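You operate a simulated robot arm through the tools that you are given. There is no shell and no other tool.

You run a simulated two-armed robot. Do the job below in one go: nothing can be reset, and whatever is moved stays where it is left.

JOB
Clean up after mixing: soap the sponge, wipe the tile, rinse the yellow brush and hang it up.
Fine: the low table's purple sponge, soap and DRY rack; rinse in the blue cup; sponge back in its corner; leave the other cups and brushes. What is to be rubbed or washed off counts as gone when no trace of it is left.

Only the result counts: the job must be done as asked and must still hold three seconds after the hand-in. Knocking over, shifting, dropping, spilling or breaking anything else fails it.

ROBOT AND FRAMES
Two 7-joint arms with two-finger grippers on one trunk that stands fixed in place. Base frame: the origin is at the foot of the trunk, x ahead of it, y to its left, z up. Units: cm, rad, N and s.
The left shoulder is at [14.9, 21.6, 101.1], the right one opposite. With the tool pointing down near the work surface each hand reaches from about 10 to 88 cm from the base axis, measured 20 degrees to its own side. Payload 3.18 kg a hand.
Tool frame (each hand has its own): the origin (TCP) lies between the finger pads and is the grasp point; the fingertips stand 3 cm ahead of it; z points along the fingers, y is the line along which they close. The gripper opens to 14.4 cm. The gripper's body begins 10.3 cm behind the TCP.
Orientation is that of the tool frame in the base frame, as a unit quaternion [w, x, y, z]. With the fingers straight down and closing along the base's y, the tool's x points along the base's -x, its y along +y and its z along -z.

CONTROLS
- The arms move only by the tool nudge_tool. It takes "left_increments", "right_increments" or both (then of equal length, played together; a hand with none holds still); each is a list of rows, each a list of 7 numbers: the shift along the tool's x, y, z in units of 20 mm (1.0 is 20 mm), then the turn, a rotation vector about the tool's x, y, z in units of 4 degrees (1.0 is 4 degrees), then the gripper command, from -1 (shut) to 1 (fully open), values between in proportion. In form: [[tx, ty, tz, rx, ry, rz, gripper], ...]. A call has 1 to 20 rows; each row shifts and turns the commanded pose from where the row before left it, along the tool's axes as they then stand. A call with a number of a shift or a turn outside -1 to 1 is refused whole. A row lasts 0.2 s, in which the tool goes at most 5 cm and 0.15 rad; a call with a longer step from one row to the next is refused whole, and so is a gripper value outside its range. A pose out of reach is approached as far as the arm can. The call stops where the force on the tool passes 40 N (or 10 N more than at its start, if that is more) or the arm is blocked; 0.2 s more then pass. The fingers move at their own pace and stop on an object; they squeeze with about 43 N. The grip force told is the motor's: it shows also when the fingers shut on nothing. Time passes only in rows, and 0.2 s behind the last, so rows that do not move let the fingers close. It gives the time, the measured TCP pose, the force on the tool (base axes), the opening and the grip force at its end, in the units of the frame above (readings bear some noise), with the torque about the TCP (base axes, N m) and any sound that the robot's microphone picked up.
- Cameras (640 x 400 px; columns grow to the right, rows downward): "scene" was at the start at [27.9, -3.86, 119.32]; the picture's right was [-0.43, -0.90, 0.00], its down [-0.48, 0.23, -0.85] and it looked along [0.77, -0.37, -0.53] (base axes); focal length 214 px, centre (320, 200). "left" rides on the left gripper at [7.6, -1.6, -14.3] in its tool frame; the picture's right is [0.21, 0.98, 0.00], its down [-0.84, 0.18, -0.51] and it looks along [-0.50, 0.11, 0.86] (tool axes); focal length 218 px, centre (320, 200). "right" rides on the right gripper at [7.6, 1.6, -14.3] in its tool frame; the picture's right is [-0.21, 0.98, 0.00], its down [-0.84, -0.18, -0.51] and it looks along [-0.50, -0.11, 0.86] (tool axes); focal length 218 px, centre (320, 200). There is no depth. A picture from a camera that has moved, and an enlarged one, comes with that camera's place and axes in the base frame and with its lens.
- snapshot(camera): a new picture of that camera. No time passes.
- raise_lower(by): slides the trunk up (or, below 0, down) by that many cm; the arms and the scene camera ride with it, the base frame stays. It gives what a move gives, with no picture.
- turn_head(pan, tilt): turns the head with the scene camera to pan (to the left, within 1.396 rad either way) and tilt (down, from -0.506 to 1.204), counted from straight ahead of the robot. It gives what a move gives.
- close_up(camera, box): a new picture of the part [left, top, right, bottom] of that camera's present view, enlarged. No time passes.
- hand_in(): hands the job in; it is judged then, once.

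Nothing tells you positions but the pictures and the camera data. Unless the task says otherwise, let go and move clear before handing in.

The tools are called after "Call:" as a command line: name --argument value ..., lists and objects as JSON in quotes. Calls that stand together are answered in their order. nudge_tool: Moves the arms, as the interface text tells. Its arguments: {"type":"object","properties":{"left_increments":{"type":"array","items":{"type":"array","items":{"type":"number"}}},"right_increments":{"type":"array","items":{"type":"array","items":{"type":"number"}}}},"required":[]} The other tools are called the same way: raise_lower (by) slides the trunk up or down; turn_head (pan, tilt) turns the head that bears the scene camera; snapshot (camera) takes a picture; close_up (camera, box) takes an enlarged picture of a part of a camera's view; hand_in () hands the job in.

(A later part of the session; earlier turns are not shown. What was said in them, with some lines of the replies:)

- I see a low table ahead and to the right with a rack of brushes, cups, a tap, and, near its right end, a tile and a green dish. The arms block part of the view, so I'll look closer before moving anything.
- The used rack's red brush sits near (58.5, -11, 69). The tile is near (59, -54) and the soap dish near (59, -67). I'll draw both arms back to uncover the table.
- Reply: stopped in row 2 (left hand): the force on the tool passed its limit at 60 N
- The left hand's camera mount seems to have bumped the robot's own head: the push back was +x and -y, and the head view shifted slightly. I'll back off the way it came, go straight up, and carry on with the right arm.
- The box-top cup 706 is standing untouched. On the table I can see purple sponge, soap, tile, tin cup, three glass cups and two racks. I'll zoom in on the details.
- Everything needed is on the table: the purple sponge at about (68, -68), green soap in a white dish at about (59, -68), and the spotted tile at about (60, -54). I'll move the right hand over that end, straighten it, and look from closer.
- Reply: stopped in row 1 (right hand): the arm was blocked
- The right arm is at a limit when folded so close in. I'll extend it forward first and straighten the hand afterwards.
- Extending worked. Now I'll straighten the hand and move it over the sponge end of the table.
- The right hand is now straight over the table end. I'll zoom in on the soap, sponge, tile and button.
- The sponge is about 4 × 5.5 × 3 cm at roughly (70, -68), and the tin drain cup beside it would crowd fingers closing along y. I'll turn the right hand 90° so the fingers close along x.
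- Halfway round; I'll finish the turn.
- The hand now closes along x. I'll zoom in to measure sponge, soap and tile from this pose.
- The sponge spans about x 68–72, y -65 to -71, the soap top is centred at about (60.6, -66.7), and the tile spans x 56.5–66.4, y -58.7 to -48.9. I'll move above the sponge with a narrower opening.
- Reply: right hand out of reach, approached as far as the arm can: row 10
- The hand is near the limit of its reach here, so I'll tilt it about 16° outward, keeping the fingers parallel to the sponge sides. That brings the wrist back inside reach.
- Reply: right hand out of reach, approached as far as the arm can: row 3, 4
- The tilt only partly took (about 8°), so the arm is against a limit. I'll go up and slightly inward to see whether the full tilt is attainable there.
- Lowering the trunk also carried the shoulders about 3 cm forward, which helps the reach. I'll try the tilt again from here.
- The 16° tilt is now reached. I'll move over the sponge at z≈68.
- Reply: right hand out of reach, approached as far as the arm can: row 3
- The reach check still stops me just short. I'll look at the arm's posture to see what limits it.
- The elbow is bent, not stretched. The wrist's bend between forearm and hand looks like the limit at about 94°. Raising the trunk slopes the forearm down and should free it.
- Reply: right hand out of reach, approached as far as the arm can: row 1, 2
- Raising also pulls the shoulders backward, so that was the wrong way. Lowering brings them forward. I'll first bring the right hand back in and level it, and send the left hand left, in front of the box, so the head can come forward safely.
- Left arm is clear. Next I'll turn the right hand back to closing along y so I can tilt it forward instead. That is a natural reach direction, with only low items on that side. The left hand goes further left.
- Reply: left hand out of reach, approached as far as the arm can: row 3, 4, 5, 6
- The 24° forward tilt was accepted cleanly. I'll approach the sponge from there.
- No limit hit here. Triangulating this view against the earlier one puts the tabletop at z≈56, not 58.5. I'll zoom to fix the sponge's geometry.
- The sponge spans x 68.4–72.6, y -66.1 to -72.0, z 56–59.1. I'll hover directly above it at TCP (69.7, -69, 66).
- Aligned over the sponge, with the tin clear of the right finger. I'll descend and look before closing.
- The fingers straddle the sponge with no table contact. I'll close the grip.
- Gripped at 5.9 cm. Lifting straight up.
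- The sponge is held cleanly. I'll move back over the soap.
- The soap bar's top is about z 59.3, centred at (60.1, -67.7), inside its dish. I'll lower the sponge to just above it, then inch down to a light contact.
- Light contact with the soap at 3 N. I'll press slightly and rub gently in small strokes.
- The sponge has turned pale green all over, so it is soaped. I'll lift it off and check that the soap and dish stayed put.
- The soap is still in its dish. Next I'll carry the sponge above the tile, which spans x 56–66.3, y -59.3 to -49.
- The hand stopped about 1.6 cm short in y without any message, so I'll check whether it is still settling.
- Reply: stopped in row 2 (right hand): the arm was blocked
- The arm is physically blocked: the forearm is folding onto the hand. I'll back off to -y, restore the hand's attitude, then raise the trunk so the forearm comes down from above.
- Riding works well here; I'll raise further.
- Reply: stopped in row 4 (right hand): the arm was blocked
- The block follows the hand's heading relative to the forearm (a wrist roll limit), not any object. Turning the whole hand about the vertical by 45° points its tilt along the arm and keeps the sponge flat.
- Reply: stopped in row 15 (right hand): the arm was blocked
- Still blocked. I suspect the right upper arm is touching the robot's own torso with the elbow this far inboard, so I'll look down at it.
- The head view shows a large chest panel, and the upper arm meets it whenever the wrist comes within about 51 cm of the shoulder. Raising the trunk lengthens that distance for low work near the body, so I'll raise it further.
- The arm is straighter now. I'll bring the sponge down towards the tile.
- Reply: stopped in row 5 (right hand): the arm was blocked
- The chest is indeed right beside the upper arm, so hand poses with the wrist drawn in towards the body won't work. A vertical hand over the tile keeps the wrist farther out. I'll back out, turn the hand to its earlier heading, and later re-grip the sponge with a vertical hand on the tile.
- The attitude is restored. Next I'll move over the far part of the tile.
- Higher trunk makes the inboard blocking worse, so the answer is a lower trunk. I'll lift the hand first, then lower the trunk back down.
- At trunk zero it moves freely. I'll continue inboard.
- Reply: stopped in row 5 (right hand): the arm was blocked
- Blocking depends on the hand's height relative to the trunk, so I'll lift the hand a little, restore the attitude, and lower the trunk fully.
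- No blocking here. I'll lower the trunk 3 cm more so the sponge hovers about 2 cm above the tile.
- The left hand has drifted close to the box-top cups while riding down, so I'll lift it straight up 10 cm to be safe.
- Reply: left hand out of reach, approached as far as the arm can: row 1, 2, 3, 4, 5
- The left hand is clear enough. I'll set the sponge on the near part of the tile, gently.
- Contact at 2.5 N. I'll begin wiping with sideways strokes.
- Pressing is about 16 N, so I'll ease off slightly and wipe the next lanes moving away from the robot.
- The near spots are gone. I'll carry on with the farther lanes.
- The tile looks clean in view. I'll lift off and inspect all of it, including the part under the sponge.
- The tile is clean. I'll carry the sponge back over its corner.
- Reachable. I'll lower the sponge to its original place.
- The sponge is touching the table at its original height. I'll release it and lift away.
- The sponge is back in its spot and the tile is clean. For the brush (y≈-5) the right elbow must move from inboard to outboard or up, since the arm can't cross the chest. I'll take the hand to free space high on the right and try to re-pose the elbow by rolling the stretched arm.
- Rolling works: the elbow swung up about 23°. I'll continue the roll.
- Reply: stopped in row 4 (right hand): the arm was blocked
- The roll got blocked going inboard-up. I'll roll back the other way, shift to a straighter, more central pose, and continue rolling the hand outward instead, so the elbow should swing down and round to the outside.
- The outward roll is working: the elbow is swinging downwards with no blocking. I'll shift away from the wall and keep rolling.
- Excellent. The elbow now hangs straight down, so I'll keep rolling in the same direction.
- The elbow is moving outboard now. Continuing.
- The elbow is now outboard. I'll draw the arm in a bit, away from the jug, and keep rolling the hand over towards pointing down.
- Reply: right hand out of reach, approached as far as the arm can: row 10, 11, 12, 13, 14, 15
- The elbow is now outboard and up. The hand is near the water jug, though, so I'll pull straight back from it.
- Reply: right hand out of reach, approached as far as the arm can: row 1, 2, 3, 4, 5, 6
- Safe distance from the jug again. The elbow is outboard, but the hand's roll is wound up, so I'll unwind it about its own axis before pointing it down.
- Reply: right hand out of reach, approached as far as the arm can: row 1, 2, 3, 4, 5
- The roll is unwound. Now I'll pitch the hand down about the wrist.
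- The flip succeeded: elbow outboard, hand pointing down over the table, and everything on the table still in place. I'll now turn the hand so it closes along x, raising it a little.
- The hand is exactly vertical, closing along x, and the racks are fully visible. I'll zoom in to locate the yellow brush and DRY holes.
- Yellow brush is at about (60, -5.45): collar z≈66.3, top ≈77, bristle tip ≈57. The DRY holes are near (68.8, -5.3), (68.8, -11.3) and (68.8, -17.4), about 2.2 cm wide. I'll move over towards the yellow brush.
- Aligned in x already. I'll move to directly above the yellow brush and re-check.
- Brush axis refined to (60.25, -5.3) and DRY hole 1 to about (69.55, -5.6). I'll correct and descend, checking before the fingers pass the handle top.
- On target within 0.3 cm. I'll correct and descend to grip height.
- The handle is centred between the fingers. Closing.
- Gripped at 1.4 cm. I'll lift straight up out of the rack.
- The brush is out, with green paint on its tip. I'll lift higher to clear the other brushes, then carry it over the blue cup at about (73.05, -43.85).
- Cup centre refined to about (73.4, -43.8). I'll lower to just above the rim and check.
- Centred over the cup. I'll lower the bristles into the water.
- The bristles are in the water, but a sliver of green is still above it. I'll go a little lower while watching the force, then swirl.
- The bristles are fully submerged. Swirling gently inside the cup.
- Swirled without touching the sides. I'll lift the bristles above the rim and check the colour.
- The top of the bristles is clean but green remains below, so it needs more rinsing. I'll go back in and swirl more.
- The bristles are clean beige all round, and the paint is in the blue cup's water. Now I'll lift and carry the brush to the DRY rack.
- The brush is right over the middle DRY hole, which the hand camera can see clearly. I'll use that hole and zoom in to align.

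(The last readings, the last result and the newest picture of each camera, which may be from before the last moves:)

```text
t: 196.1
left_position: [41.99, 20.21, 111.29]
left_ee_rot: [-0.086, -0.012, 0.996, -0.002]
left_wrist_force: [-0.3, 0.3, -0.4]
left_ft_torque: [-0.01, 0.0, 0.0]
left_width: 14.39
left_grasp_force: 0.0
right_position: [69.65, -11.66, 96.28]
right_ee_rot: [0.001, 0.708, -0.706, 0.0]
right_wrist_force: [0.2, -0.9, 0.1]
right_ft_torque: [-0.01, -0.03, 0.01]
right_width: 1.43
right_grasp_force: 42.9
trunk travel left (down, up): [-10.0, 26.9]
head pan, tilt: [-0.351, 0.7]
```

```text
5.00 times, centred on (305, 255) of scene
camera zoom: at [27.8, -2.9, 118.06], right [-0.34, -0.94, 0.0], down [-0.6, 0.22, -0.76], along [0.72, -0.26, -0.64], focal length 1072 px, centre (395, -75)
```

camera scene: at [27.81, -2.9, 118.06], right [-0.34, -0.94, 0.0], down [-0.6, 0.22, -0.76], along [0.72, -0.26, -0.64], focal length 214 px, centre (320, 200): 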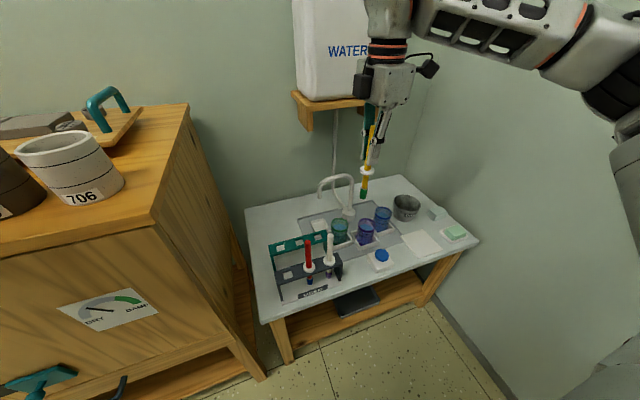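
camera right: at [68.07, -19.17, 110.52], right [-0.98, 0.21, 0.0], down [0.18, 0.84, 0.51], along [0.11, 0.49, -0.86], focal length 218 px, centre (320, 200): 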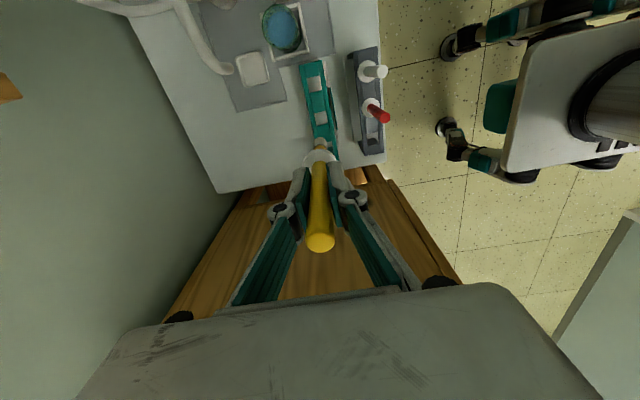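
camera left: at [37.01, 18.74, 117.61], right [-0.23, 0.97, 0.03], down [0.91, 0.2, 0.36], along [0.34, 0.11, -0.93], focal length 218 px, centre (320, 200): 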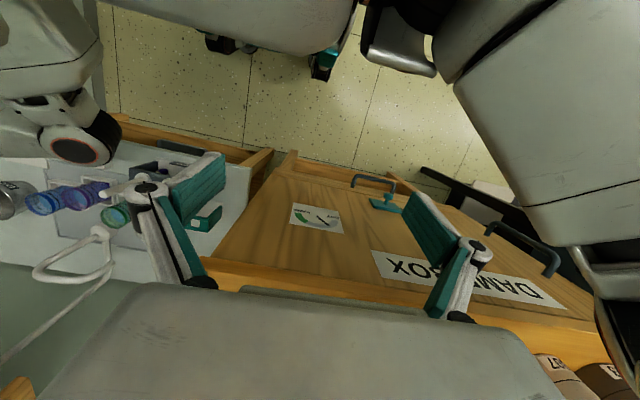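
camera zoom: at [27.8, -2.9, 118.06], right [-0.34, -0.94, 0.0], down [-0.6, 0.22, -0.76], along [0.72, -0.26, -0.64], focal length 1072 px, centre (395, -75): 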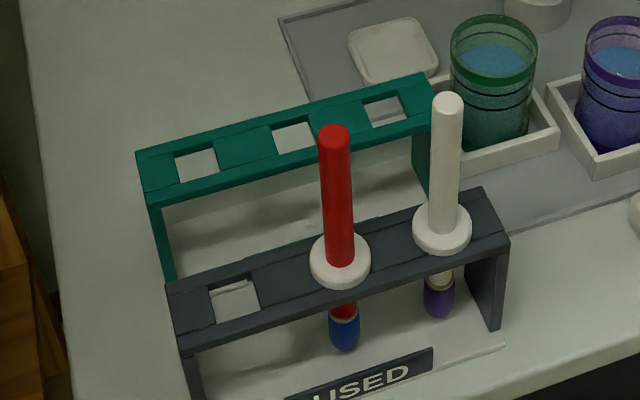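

Middle hole centre ≈ (69.57, -11.45), about 2.2 × 2.6 cm, and the bristles are about 1.6 cm wide. I'll lower to just above the bar and recheck.

Call:
nudge_tool --right_increments '[[-0.1, 0.02, 0.8, 0, 0, 0, -1], [0, 0, 0.9, 0, 0, 0, -1], [0, 0, 0.9, 0, 0, 0, -1], [0, 0, 0.9, 0, 0, 0, -1], [0, 0, 0.9, 0, 0, 0, -1], [0, 0, 0.9, 0, 0, 0, -1], [0, 0, 0.9, 0, 0, 0, -1], [0, 0, 0.5, 0, 0, 0, -1], [0, 0, 0, 0, 0, 0, -1]]'

Call:
close_up --camera "right" --box '[260, 60, 380, 170]'

Call:
close_up --camera "scene" --box '[250, 195, 350, 285]'

```text
t: 198.1
left_position: [42.09, 20.32, 111.33]
left_ee_rot: [-0.085, -0.013, 0.996, -0.002]
left_wrist_force: [0.6, -0.4, 0.4]
left_ft_torque: [0.03, 0.01, -0.01]
left_width: 14.39
left_grasp_force: 0.1
right_position: [69.5, -11.47, 82.9]
right_ee_rot: [0.001, 0.707, -0.707, -0.001]
right_wrist_force: [0.6, -0.3, -0.3]
right_ft_torque: [-0.02, 0.0, 0.02]
right_width: 1.41
right_grasp_force: 42.7
trunk travel left (down, up): [-10.0, 26.9]
head pan, tilt: [-0.351, 0.7]
```

```text
3.64 times, centred on (320, 115) of right
camera zoom: at [67.99, -19.19, 97.2], right [-0.98, 0.21, 0.0], down [0.18, 0.84, 0.51], along [0.11, 0.49, -0.86], focal length 794 px, centre (320, 509)
```

zoom: 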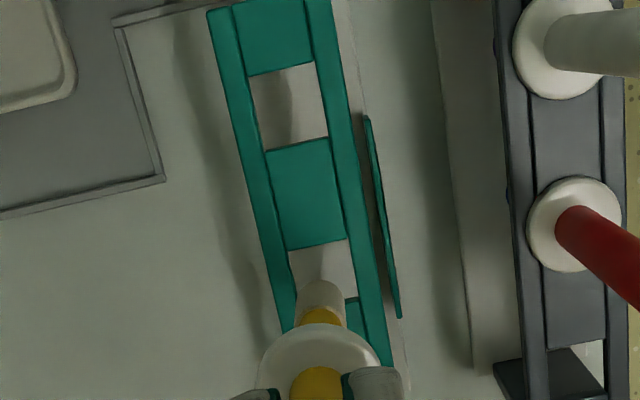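

```text
4.44 times, centred on (300, 240) of scene
camera zoom: at [27.79, -2.9, 118.07], right [-0.34, -0.94, 0.0], down [-0.6, 0.22, -0.77], along [0.72, -0.26, -0.64], focal length 953 px, centre (409, 22)
```

zoom: 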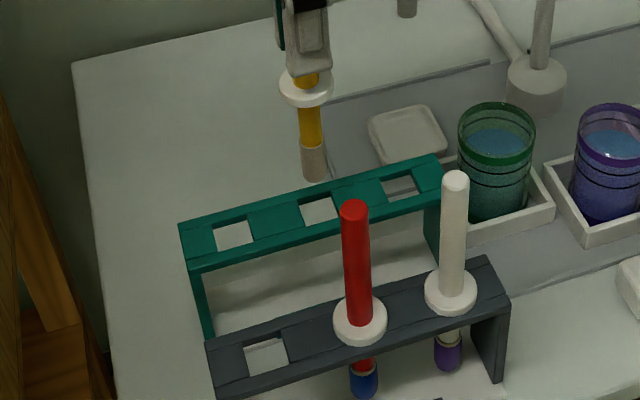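

Alignment is within 0.2 cm. I'll nudge and lower the tip into the hole, watching the force.

Call:
nudge_tool --right_increments '[[-0.08, -0.02, 0.3, 0, 0, 0, -1], [0, 0, 0.5, 0, 0, 0, -1], [0, 0, 0.5, 0, 0, 0, -1], [0, 0, 0.5, 0, 0, 0, -1], [0, 0, 0, 0, 0, 0, -1]]'

Call:
close_up --camera "right" --box '[260, 60, 380, 170]'

Call:
close_up --camera "scene" --box '[250, 195, 350, 285]'

```text
t: 199.3
left_position: [42.0, 20.24, 111.29]
left_ee_rot: [-0.085, -0.011, 0.996, -0.003]
left_wrist_force: [0.8, 0.5, -0.2]
left_ft_torque: [-0.01, 0.0, 0.03]
left_width: 14.41
left_grasp_force: 0.0
right_position: [69.64, -11.44, 79.17]
right_ee_rot: [0.001, 0.708, -0.706, 0.0]
right_wrist_force: [-0.4, -0.5, -0.4]
right_ft_torque: [0.0, 0.0, 0.0]
right_width: 1.42
right_grasp_force: 42.9
trunk travel left (down, up): [-10.0, 26.9]
head pan, tilt: [-0.351, 0.7]
```

```text
3.64 times, centred on (320, 115) of right
camera zoom: at [68.1, -19.08, 93.5], right [-0.98, 0.21, 0.0], down [0.18, 0.84, 0.51], along [0.11, 0.49, -0.86], focal length 794 px, centre (320, 509)
```

zoom: 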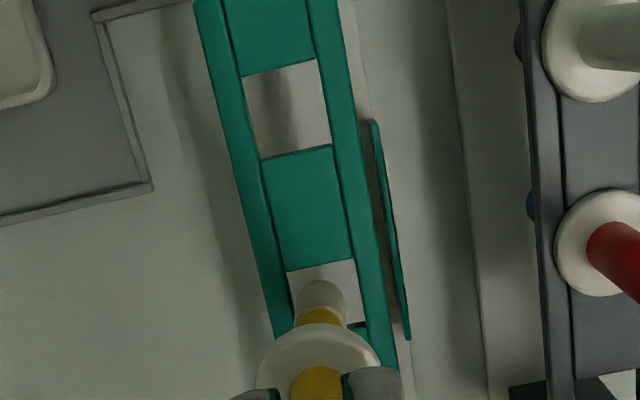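

```text
4.44 times, centred on (300, 240) of scene
camera zoom: at [27.78, -2.9, 118.07], right [-0.34, -0.94, 0.0], down [-0.6, 0.22, -0.77], along [0.72, -0.26, -0.64], focal length 953 px, centre (409, 22)
```

zoom: 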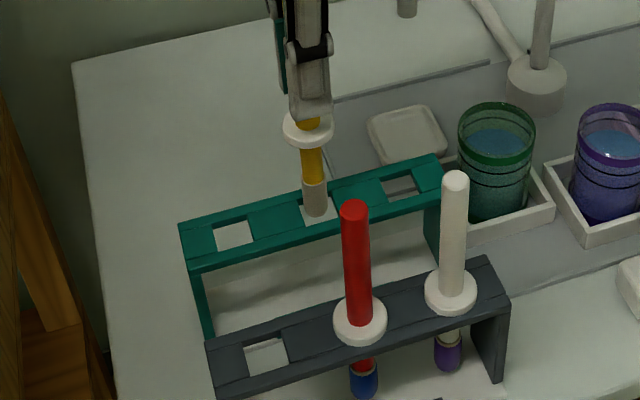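

The tip is entering the hole. A small x correction, then on down.

Call:
nudge_tool --right_increments '[[0, 0.06, 0.2, 0, 0, 0, -1], [0, 0, 0.4, 0, 0, 0, -1], [0, 0, 0.4, 0, 0, 0, -1], [0, 0, 0, 0, 0, 0, -1]]'

Call:
close_up --camera "right" --box '[260, 60, 380, 170]'

Call:
close_up --camera "scene" --box '[250, 195, 350, 285]'

```text
t: 200.3
left_position: [42.09, 20.24, 111.31]
left_ee_rot: [-0.084, -0.012, 0.996, -0.003]
left_wrist_force: [-0.9, 0.1, 0.1]
left_ft_torque: [-0.02, 0.03, -0.01]
left_width: 14.39
left_grasp_force: 0.0
right_position: [69.74, -11.5, 77.13]
right_ee_rot: [0.001, 0.708, -0.706, 0.001]
right_wrist_force: [0.4, 0.6, -1.2]
right_ft_torque: [-0.01, 0.01, 0.02]
right_width: 1.42
right_grasp_force: 43.3
trunk travel left (down, up): [-10.0, 26.9]
head pan, tilt: [-0.351, 0.7]
```

```text
3.64 times, centred on (320, 115) of right
camera zoom: at [68.06, -18.97, 91.5], right [-0.98, 0.21, 0.0], down [0.18, 0.84, 0.51], along [0.11, 0.49, -0.86], focal length 794 px, centre (320, 509)
```

zoom: 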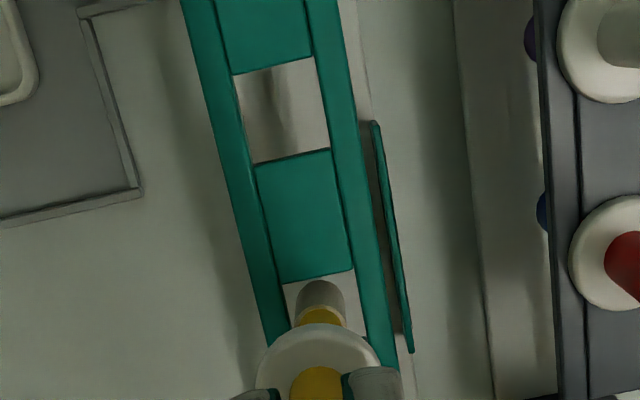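

```text
4.44 times, centred on (300, 240) of scene
camera zoom: at [27.79, -2.9, 118.07], right [-0.34, -0.94, 0.0], down [-0.6, 0.22, -0.77], along [0.72, -0.26, -0.64], focal length 953 px, centre (409, 22)
```

zoom: 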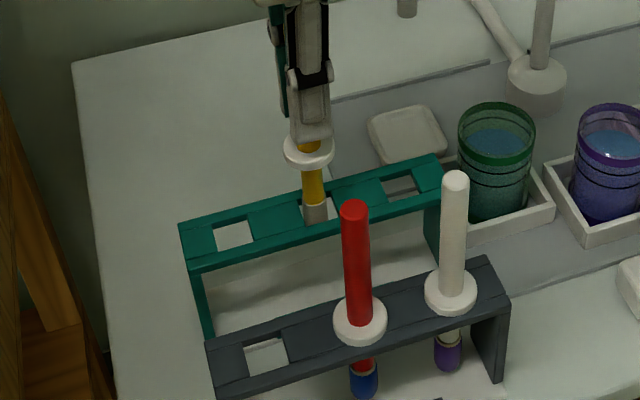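

Call:
nudge_tool --right_increments '[[0.04, 0.06, 0.2, 0, 0, 0, -1], [0, 0, 0.4, 0, 0, 0, -1], [0, 0, 0.4, 0, 0, 0, -1], [0, 0, 0.4, 0, 0, 0, -1], [0, 0, 0, 0, 0, 0, -1]]'

Call:
close_up --camera "right" --box '[260, 60, 380, 170]'

Call:
close_up --camera "scene" --box '[250, 195, 350, 285]'

```text
t: 201.5
left_position: [42.12, 20.3, 111.29]
left_ee_rot: [-0.084, -0.011, 0.996, -0.003]
left_wrist_force: [0.8, 0.4, -0.6]
left_ft_torque: [0.0, -0.01, 0.01]
left_width: 14.4
left_grasp_force: 0.0
right_position: [69.57, -11.53, 74.49]
right_ee_rot: [0.001, 0.708, -0.707, 0.0]
right_wrist_force: [-0.5, -1.2, -0.6]
right_ft_torque: [0.03, 0.01, -0.01]
right_width: 1.43
right_grasp_force: 43.2
trunk travel left (down, up): [-10.0, 26.9]
head pan, tilt: [-0.351, 0.7]
```

```text
3.64 times, centred on (320, 115) of right
camera zoom: at [67.88, -19.15, 88.8], right [-0.98, 0.21, 0.0], down [0.18, 0.84, 0.51], along [0.11, 0.49, -0.86], focal length 794 px, centre (320, 509)
```

zoom: 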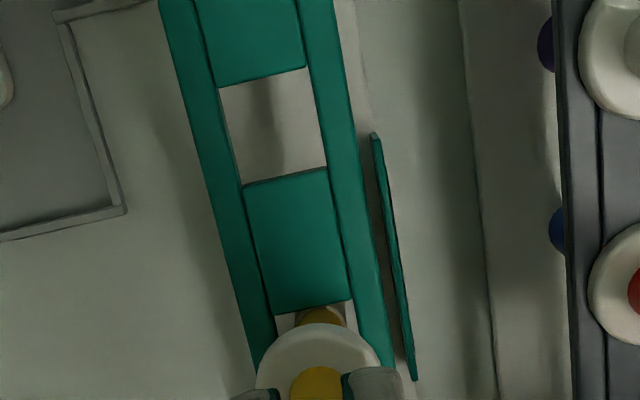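

```text
4.44 times, centred on (300, 240) of scene
camera zoom: at [27.79, -2.9, 118.07], right [-0.34, -0.94, 0.0], down [-0.6, 0.22, -0.77], along [0.72, -0.26, -0.64], focal length 953 px, centre (409, 22)
```

zoom: 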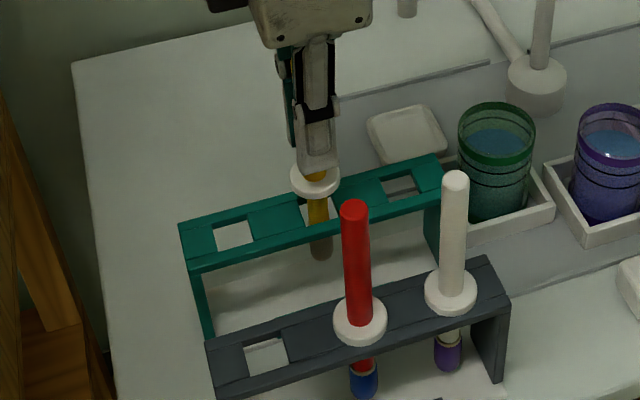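

The brush is through the hole without touching. I'll lower until the collar rests on the bar.

Call:
nudge_tool --right_increments '[[0, 0, 0.35, 0, 0, 0, -1], [0, 0, 0.35, 0, 0, 0, -1], [0, 0, 0.35, 0, 0, 0, -1], [0, 0, 0, 0, 0, 0, -1]]'

Call:
close_up --camera "scene" --box '[250, 195, 350, 285]'

```text
t: 202.5
left_position: [42.09, 20.2, 111.21]
left_ee_rot: [-0.084, -0.011, 0.996, -0.003]
left_wrist_force: [-0.7, 0.4, -0.4]
left_ft_torque: [-0.01, -0.02, -0.02]
left_width: 14.4
left_grasp_force: 0.0
right_position: [69.39, -11.51, 72.42]
right_ee_rot: [0.0, 0.708, -0.706, 0.001]
right_wrist_force: [-0.6, 0.3, -0.3]
right_ft_torque: [0.01, 0.0, 0.01]
right_width: 1.4
right_grasp_force: 42.8
trunk travel left (down, up): [-10.0, 26.9]
head pan, tilt: [-0.351, 0.7]
```

```text
4.44 times, centred on (300, 240) of scene
camera zoom: at [27.79, -2.9, 118.07], right [-0.34, -0.94, 0.0], down [-0.6, 0.22, -0.77], along [0.72, -0.26, -0.64], focal length 953 px, centre (409, 22)
```

zoom: 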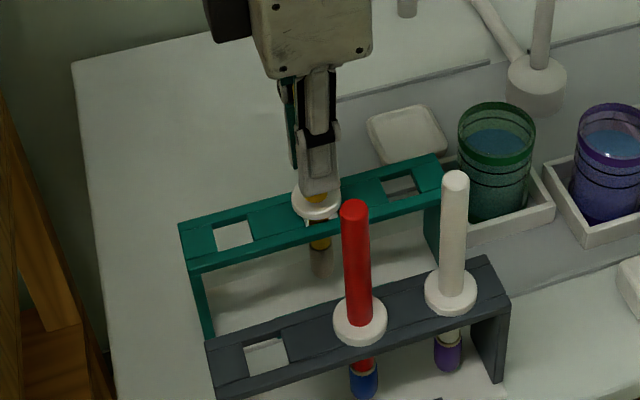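

Call:
nudge_tool --right_increments '[[0, 0, 0.12, 0, 0, 0, -1], [0, 0, 0.12, 0, 0, 0, -1], [0, 0, 0.1, 0, 0, 0, -1], [0, 0, 0, 0, 0, 0, -1]]'

```text
t: 203.5
left_position: [42.03, 20.29, 111.28]
left_ee_rot: [-0.085, -0.011, 0.996, -0.002]
left_wrist_force: [-0.1, 1.1, -0.7]
left_ft_torque: [-0.03, 0.0, 0.01]
left_width: 14.39
left_grasp_force: 0.1
right_position: [69.61, -11.42, 71.65]
right_ee_rot: [0.001, 0.708, -0.707, 0.0]
right_wrist_force: [-0.5, -0.1, -0.9]
right_ft_torque: [-0.01, -0.01, 0.01]
right_width: 1.44
right_grasp_force: 42.9
trunk travel left (down, up): [-10.0, 26.9]
head pan, tilt: [-0.351, 0.7]
```

Call:
nudge_tool --right_increments '[[0, 0, 0.06, 0, 0, 0, -1], [0, 0, 0.06, 0, 0, 0, -1], [0, 0, 0, 0, 0, 0, -1]]'

Call:
close_up --camera "scene" --box '[265, 215, 335, 275]'

Call:
close_up --camera "right" --box '[260, 60, 380, 170]'

```text
t: 204.3
left_position: [42.06, 20.25, 111.29]
left_ee_rot: [-0.084, -0.012, 0.996, -0.002]
left_wrist_force: [0.4, -0.5, -0.2]
left_ft_torque: [-0.02, -0.03, 0.0]
left_width: 14.38
left_grasp_force: 0.0
right_position: [69.56, -11.25, 71.7]
right_ee_rot: [0.0, 0.708, -0.707, 0.001]
right_wrist_force: [0.0, 1.8, 5.3]
right_ft_torque: [0.02, 0.01, 0.05]
right_width: 1.45
right_grasp_force: 43.1
trunk travel left (down, up): [-10.0, 26.9]
head pan, tilt: [-0.351, 0.7]
```

```text
6.67 times, centred on (300, 245) of scene
camera zoom: at [27.75, -2.89, 118.09], right [-0.34, -0.94, 0.0], down [-0.6, 0.22, -0.77], along [0.72, -0.26, -0.64], focal length 1430 px, centre (453, -100)
```

zoom: 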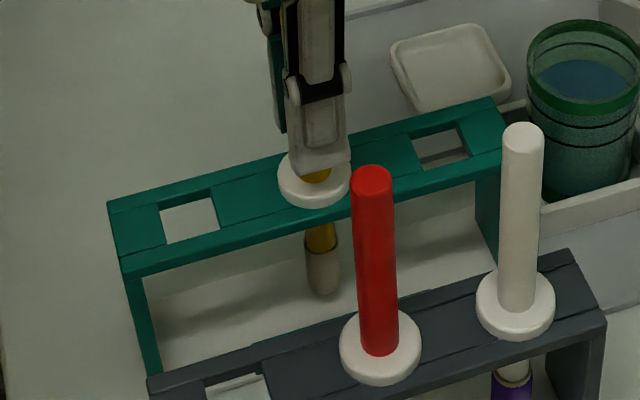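

```text
3.64 times, centred on (320, 115) of right
camera zoom: at [67.81, -19.06, 85.87], right [-0.98, 0.21, 0.0], down [0.18, 0.84, 0.51], along [0.11, 0.5, -0.86], focal length 794 px, centre (320, 509)
```

zoom: 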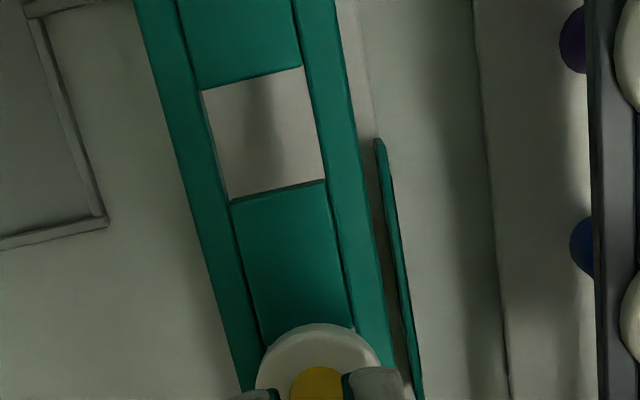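

The collar rests on the DRY bar with 5 N contact. I'll release and rise straight up.

Call:
nudge_tool --right_increments '[[0, 0, -0.02, 0, 0, 0, -0.7], [0, 0, 0, 0, 0, 0, -0.5], [0, 0, 0, 0, 0, 0, -0.35], [0, 0, 0, 0, 0, 0, -0.35], [0, 0, -0.3, 0, 0, 0, -0.35], [0, 0, -0.6, 0, 0, 0, -0.35], [0, 0, -0.9, 0, 0, 0, -0.35], [0, 0, -0.9, 0, 0, 0, -0.35], [0, 0, -0.9, 0, 0, 0, -0.35], [0, 0, -0.9, 0, 0, 0, -0.35], [0, 0, -0.9, 0, 0, 0, -0.35], [0, 0, -0.9, 0, 0, 0, -0.35], [0, 0, 0, 0, 0, 0, -0.35]]'

Call:
close_up --camera "scene" --box '[250, 195, 350, 285]'

Call:
snapshot --camera "right"

```text
t: 207.1
left_position: [42.19, 20.29, 111.27]
left_ee_rot: [-0.085, -0.011, 0.996, -0.003]
left_wrist_force: [0.4, 0.3, -0.1]
left_ft_torque: [0.01, 0.01, 0.03]
left_width: 14.4
left_grasp_force: 0.0
right_position: [69.55, -11.45, 83.95]
right_ee_rot: [0.0, 0.707, -0.707, 0.001]
right_wrist_force: [-0.1, -0.5, -0.3]
right_ft_torque: [0.0, -0.01, 0.0]
right_width: 4.69
right_grasp_force: 0.1
trunk travel left (down, up): [-10.0, 26.9]
head pan, tilt: [-0.351, 0.7]
```

```text
4.44 times, centred on (300, 240) of scene
camera zoom: at [27.83, -2.9, 118.04], right [-0.34, -0.94, 0.0], down [-0.61, 0.22, -0.76], along [0.72, -0.26, -0.64], focal length 953 px, centre (409, 22)
```

zoom: 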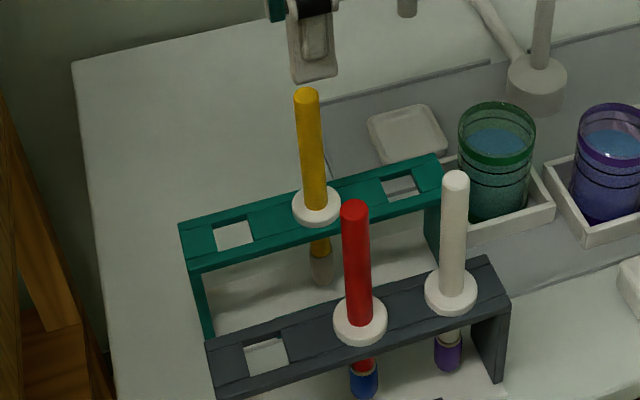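

```text
taken
camera right: at [67.94, -19.03, 98.32], right [-0.98, 0.21, 0.0], down [0.18, 0.84, 0.51], along [0.1, 0.49, -0.86], focal length 218 px, centre (320, 200)
```

right: 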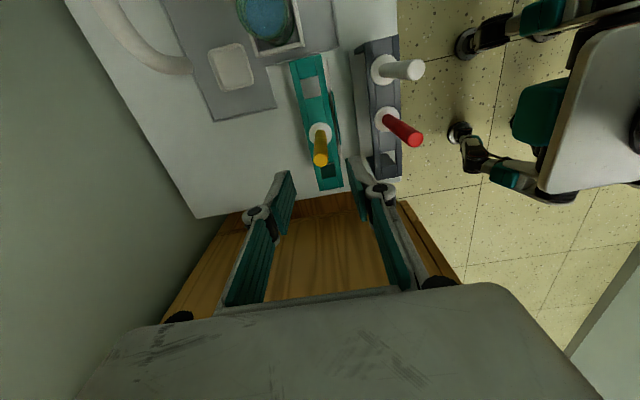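

The yellow brush hangs in the DRY rack. I'll move the hand up and clear, then inspect everything.

Call:
nudge_tool --right_increments '[[0, 0, -0.9, 0, 0, 0, -0.35], [0, 0, -0.9, 0, 0, 0, -0.35], [0, 0, -0.9, 0, 0, 0, -0.35], [0, 0, -0.9, 0, 0, 0, -0.35], [0, 0, -0.9, 0, 0, 0, -0.35], [0.9, 0.5, 0, 0, 0, 0, -0.35], [0.9, 0.5, 0, 0, 0, 0, -0.35], [0.9, 0.5, 0, 0, 0, 0, -0.35], [0.9, 0.5, 0, 0, 0, 0, -0.35], [0.9, 0.5, 0, 0, 0, 0, -0.35], [0.9, 0.5, 0, 0, 0, 0, -0.35], [0.9, 0.5, 0, 0, 0, 0, -0.35], [0.9, 0.5, 0, 0, 0, 0, -0.35], [0.9, 0.5, 0, 0, 0, 0, -0.35], [0.9, 0.5, 0, 0, 0, 0, -0.35], [0.9, 0, 0, 0, 0, 0, -0.35], [0.9, 0, 0, 0, 0, 0, -0.35], [0.9, 0, 0, 0, 0, 0, -0.35], [0.9, 0, 0, 0, 0, 0, -0.35], [0, 0, 0, 0, 0, 0, -0.35]]'

Call:
snapshot --camera "scene"

Call:
close_up --camera "scene" --box '[265, 210, 345, 290]'

Call:
close_up --camera "scene" --box '[340, 180, 480, 290]'

Call:
snapshot --camera "right"

```text
t: 211.3
left_position: [41.98, 20.25, 111.25]
left_ee_rot: [-0.084, -0.012, 0.996, -0.002]
left_wrist_force: [-0.3, 0.1, 0.0]
left_ft_torque: [-0.01, 0.01, 0.0]
left_width: 14.39
left_grasp_force: 0.0
right_position: [59.56, -36.52, 93.19]
right_ee_rot: [0.001, 0.708, -0.706, 0.001]
right_wrist_force: [0.6, 0.5, 0.1]
right_ft_torque: [-0.01, 0.01, 0.0]
right_width: 4.68
right_grasp_force: 0.1
trunk travel left (down, up): [-10.0, 26.9]
head pan, tilt: [-0.351, 0.7]
```

```text
taken
camera scene: at [27.8, -2.91, 118.06], right [-0.34, -0.94, 0.0], down [-0.6, 0.22, -0.76], along [0.72, -0.26, -0.64], focal length 214 px, centre (320, 200)
```

scene: 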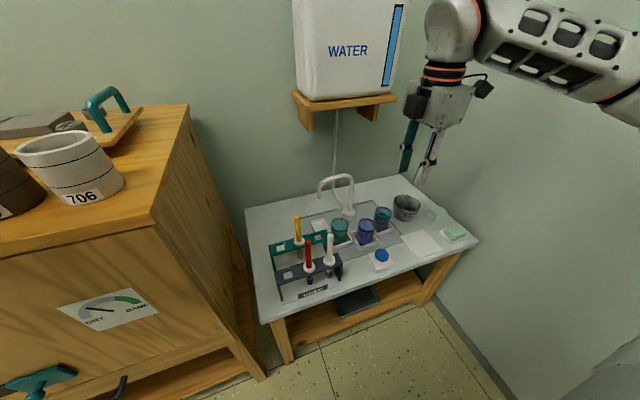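

```text
5.00 times, centred on (305, 250) of scene
camera zoom: at [27.8, -2.91, 118.06], right [-0.34, -0.94, 0.0], down [-0.6, 0.22, -0.76], along [0.72, -0.26, -0.64], focal length 1072 px, centre (395, -50)
```

zoom: 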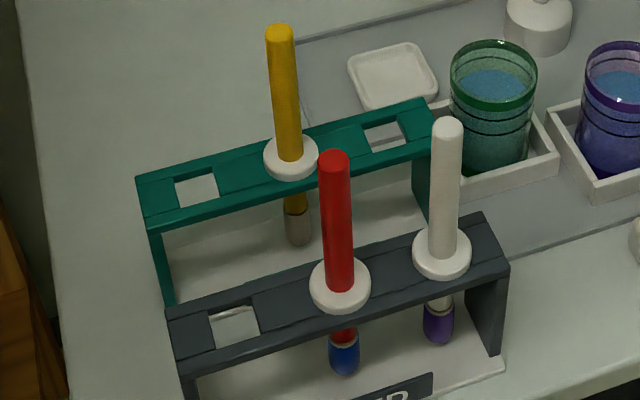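

```text
3.64 times, centred on (410, 235) of scene
camera zoom: at [27.8, -2.91, 118.06], right [-0.34, -0.94, 0.0], down [-0.6, 0.22, -0.76], along [0.72, -0.26, -0.64], focal length 780 px, centre (-7, 73)
```

zoom: 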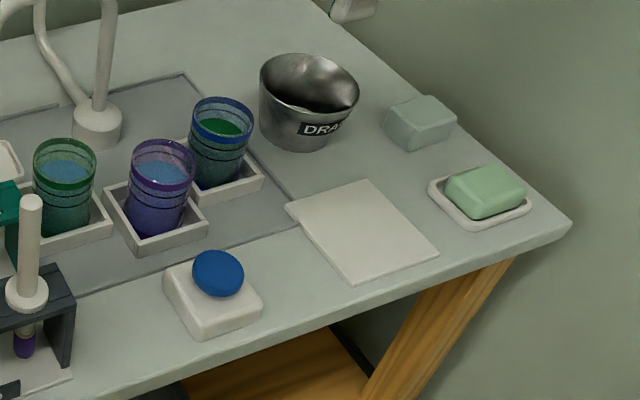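

```text
taken
camera right: at [57.86, -44.18, 107.45], right [-0.98, 0.21, 0.0], down [0.18, 0.84, 0.51], along [0.11, 0.49, -0.86], focal length 218 px, centre (320, 200)
```

right: 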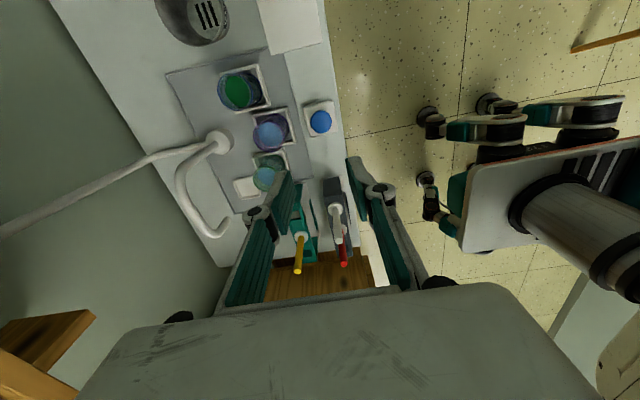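

Call:
close_up --camera "scene" --box '[395, 215, 475, 260]'

Call:
close_up --camera "scene" --box '[290, 240, 310, 260]'

```text
8.00 times, centred on (435, 238) of scene
camera zoom: at [27.8, -2.91, 118.06], right [-0.34, -0.94, 0.0], down [-0.6, 0.22, -0.76], along [0.72, -0.26, -0.64], focal length 1716 px, centre (-600, -100)
```

zoom: 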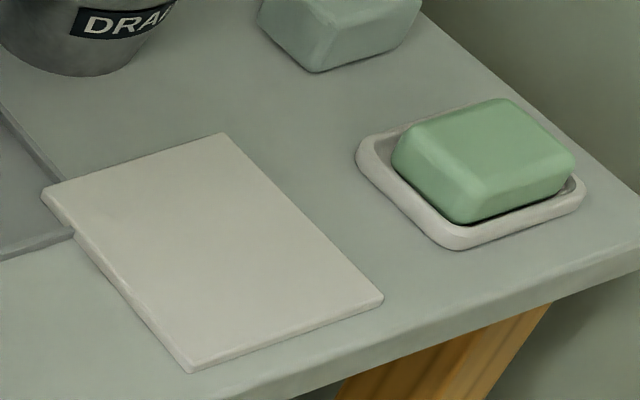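

```text
16.00 times, centred on (300, 250) of scene
camera zoom: at [27.8, -2.91, 118.06], right [-0.34, -0.94, 0.0], down [-0.6, 0.22, -0.76], along [0.72, -0.26, -0.64], focal length 3432 px, centre (640, -600)
```

zoom: 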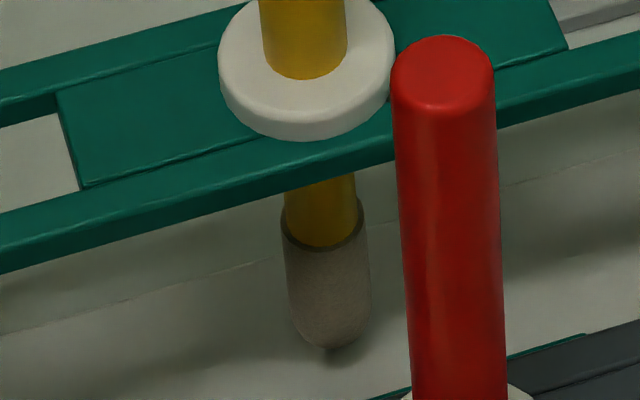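

The tile is spotless, the soaped sponge is back in its corner, and the clean yellow brush hangs in the DRY rack. The other cups and brushes haven't moved, and both hands are clear, so I'm handing in.

Call:
hand_in

```text
The job is handed in.
```

The cleanup is finished and handed in; I don't have the verdict yet. In the last close-ups:

- **Sponge:** I soaped it on the green bar, and it's back in the corner where it started. It still looks pale green from the soap.
- **Tile:** No paint spots are left anywhere on it.
- **Yellow brush:** I rinsed it in the blue cup until the bristles were clean. It hangs in the middle hole of the DRY rack. The paint came off into the blue cup, so its water is now green.
- **Everything else:** The red and white brushes, the other cups, the soap dish and the drain tin are standing where they were. Both hands are clear of the table.

Early on, the left hand bumped the robot's own head at about 60 N. I backed off straight away and saw nothing displaced.
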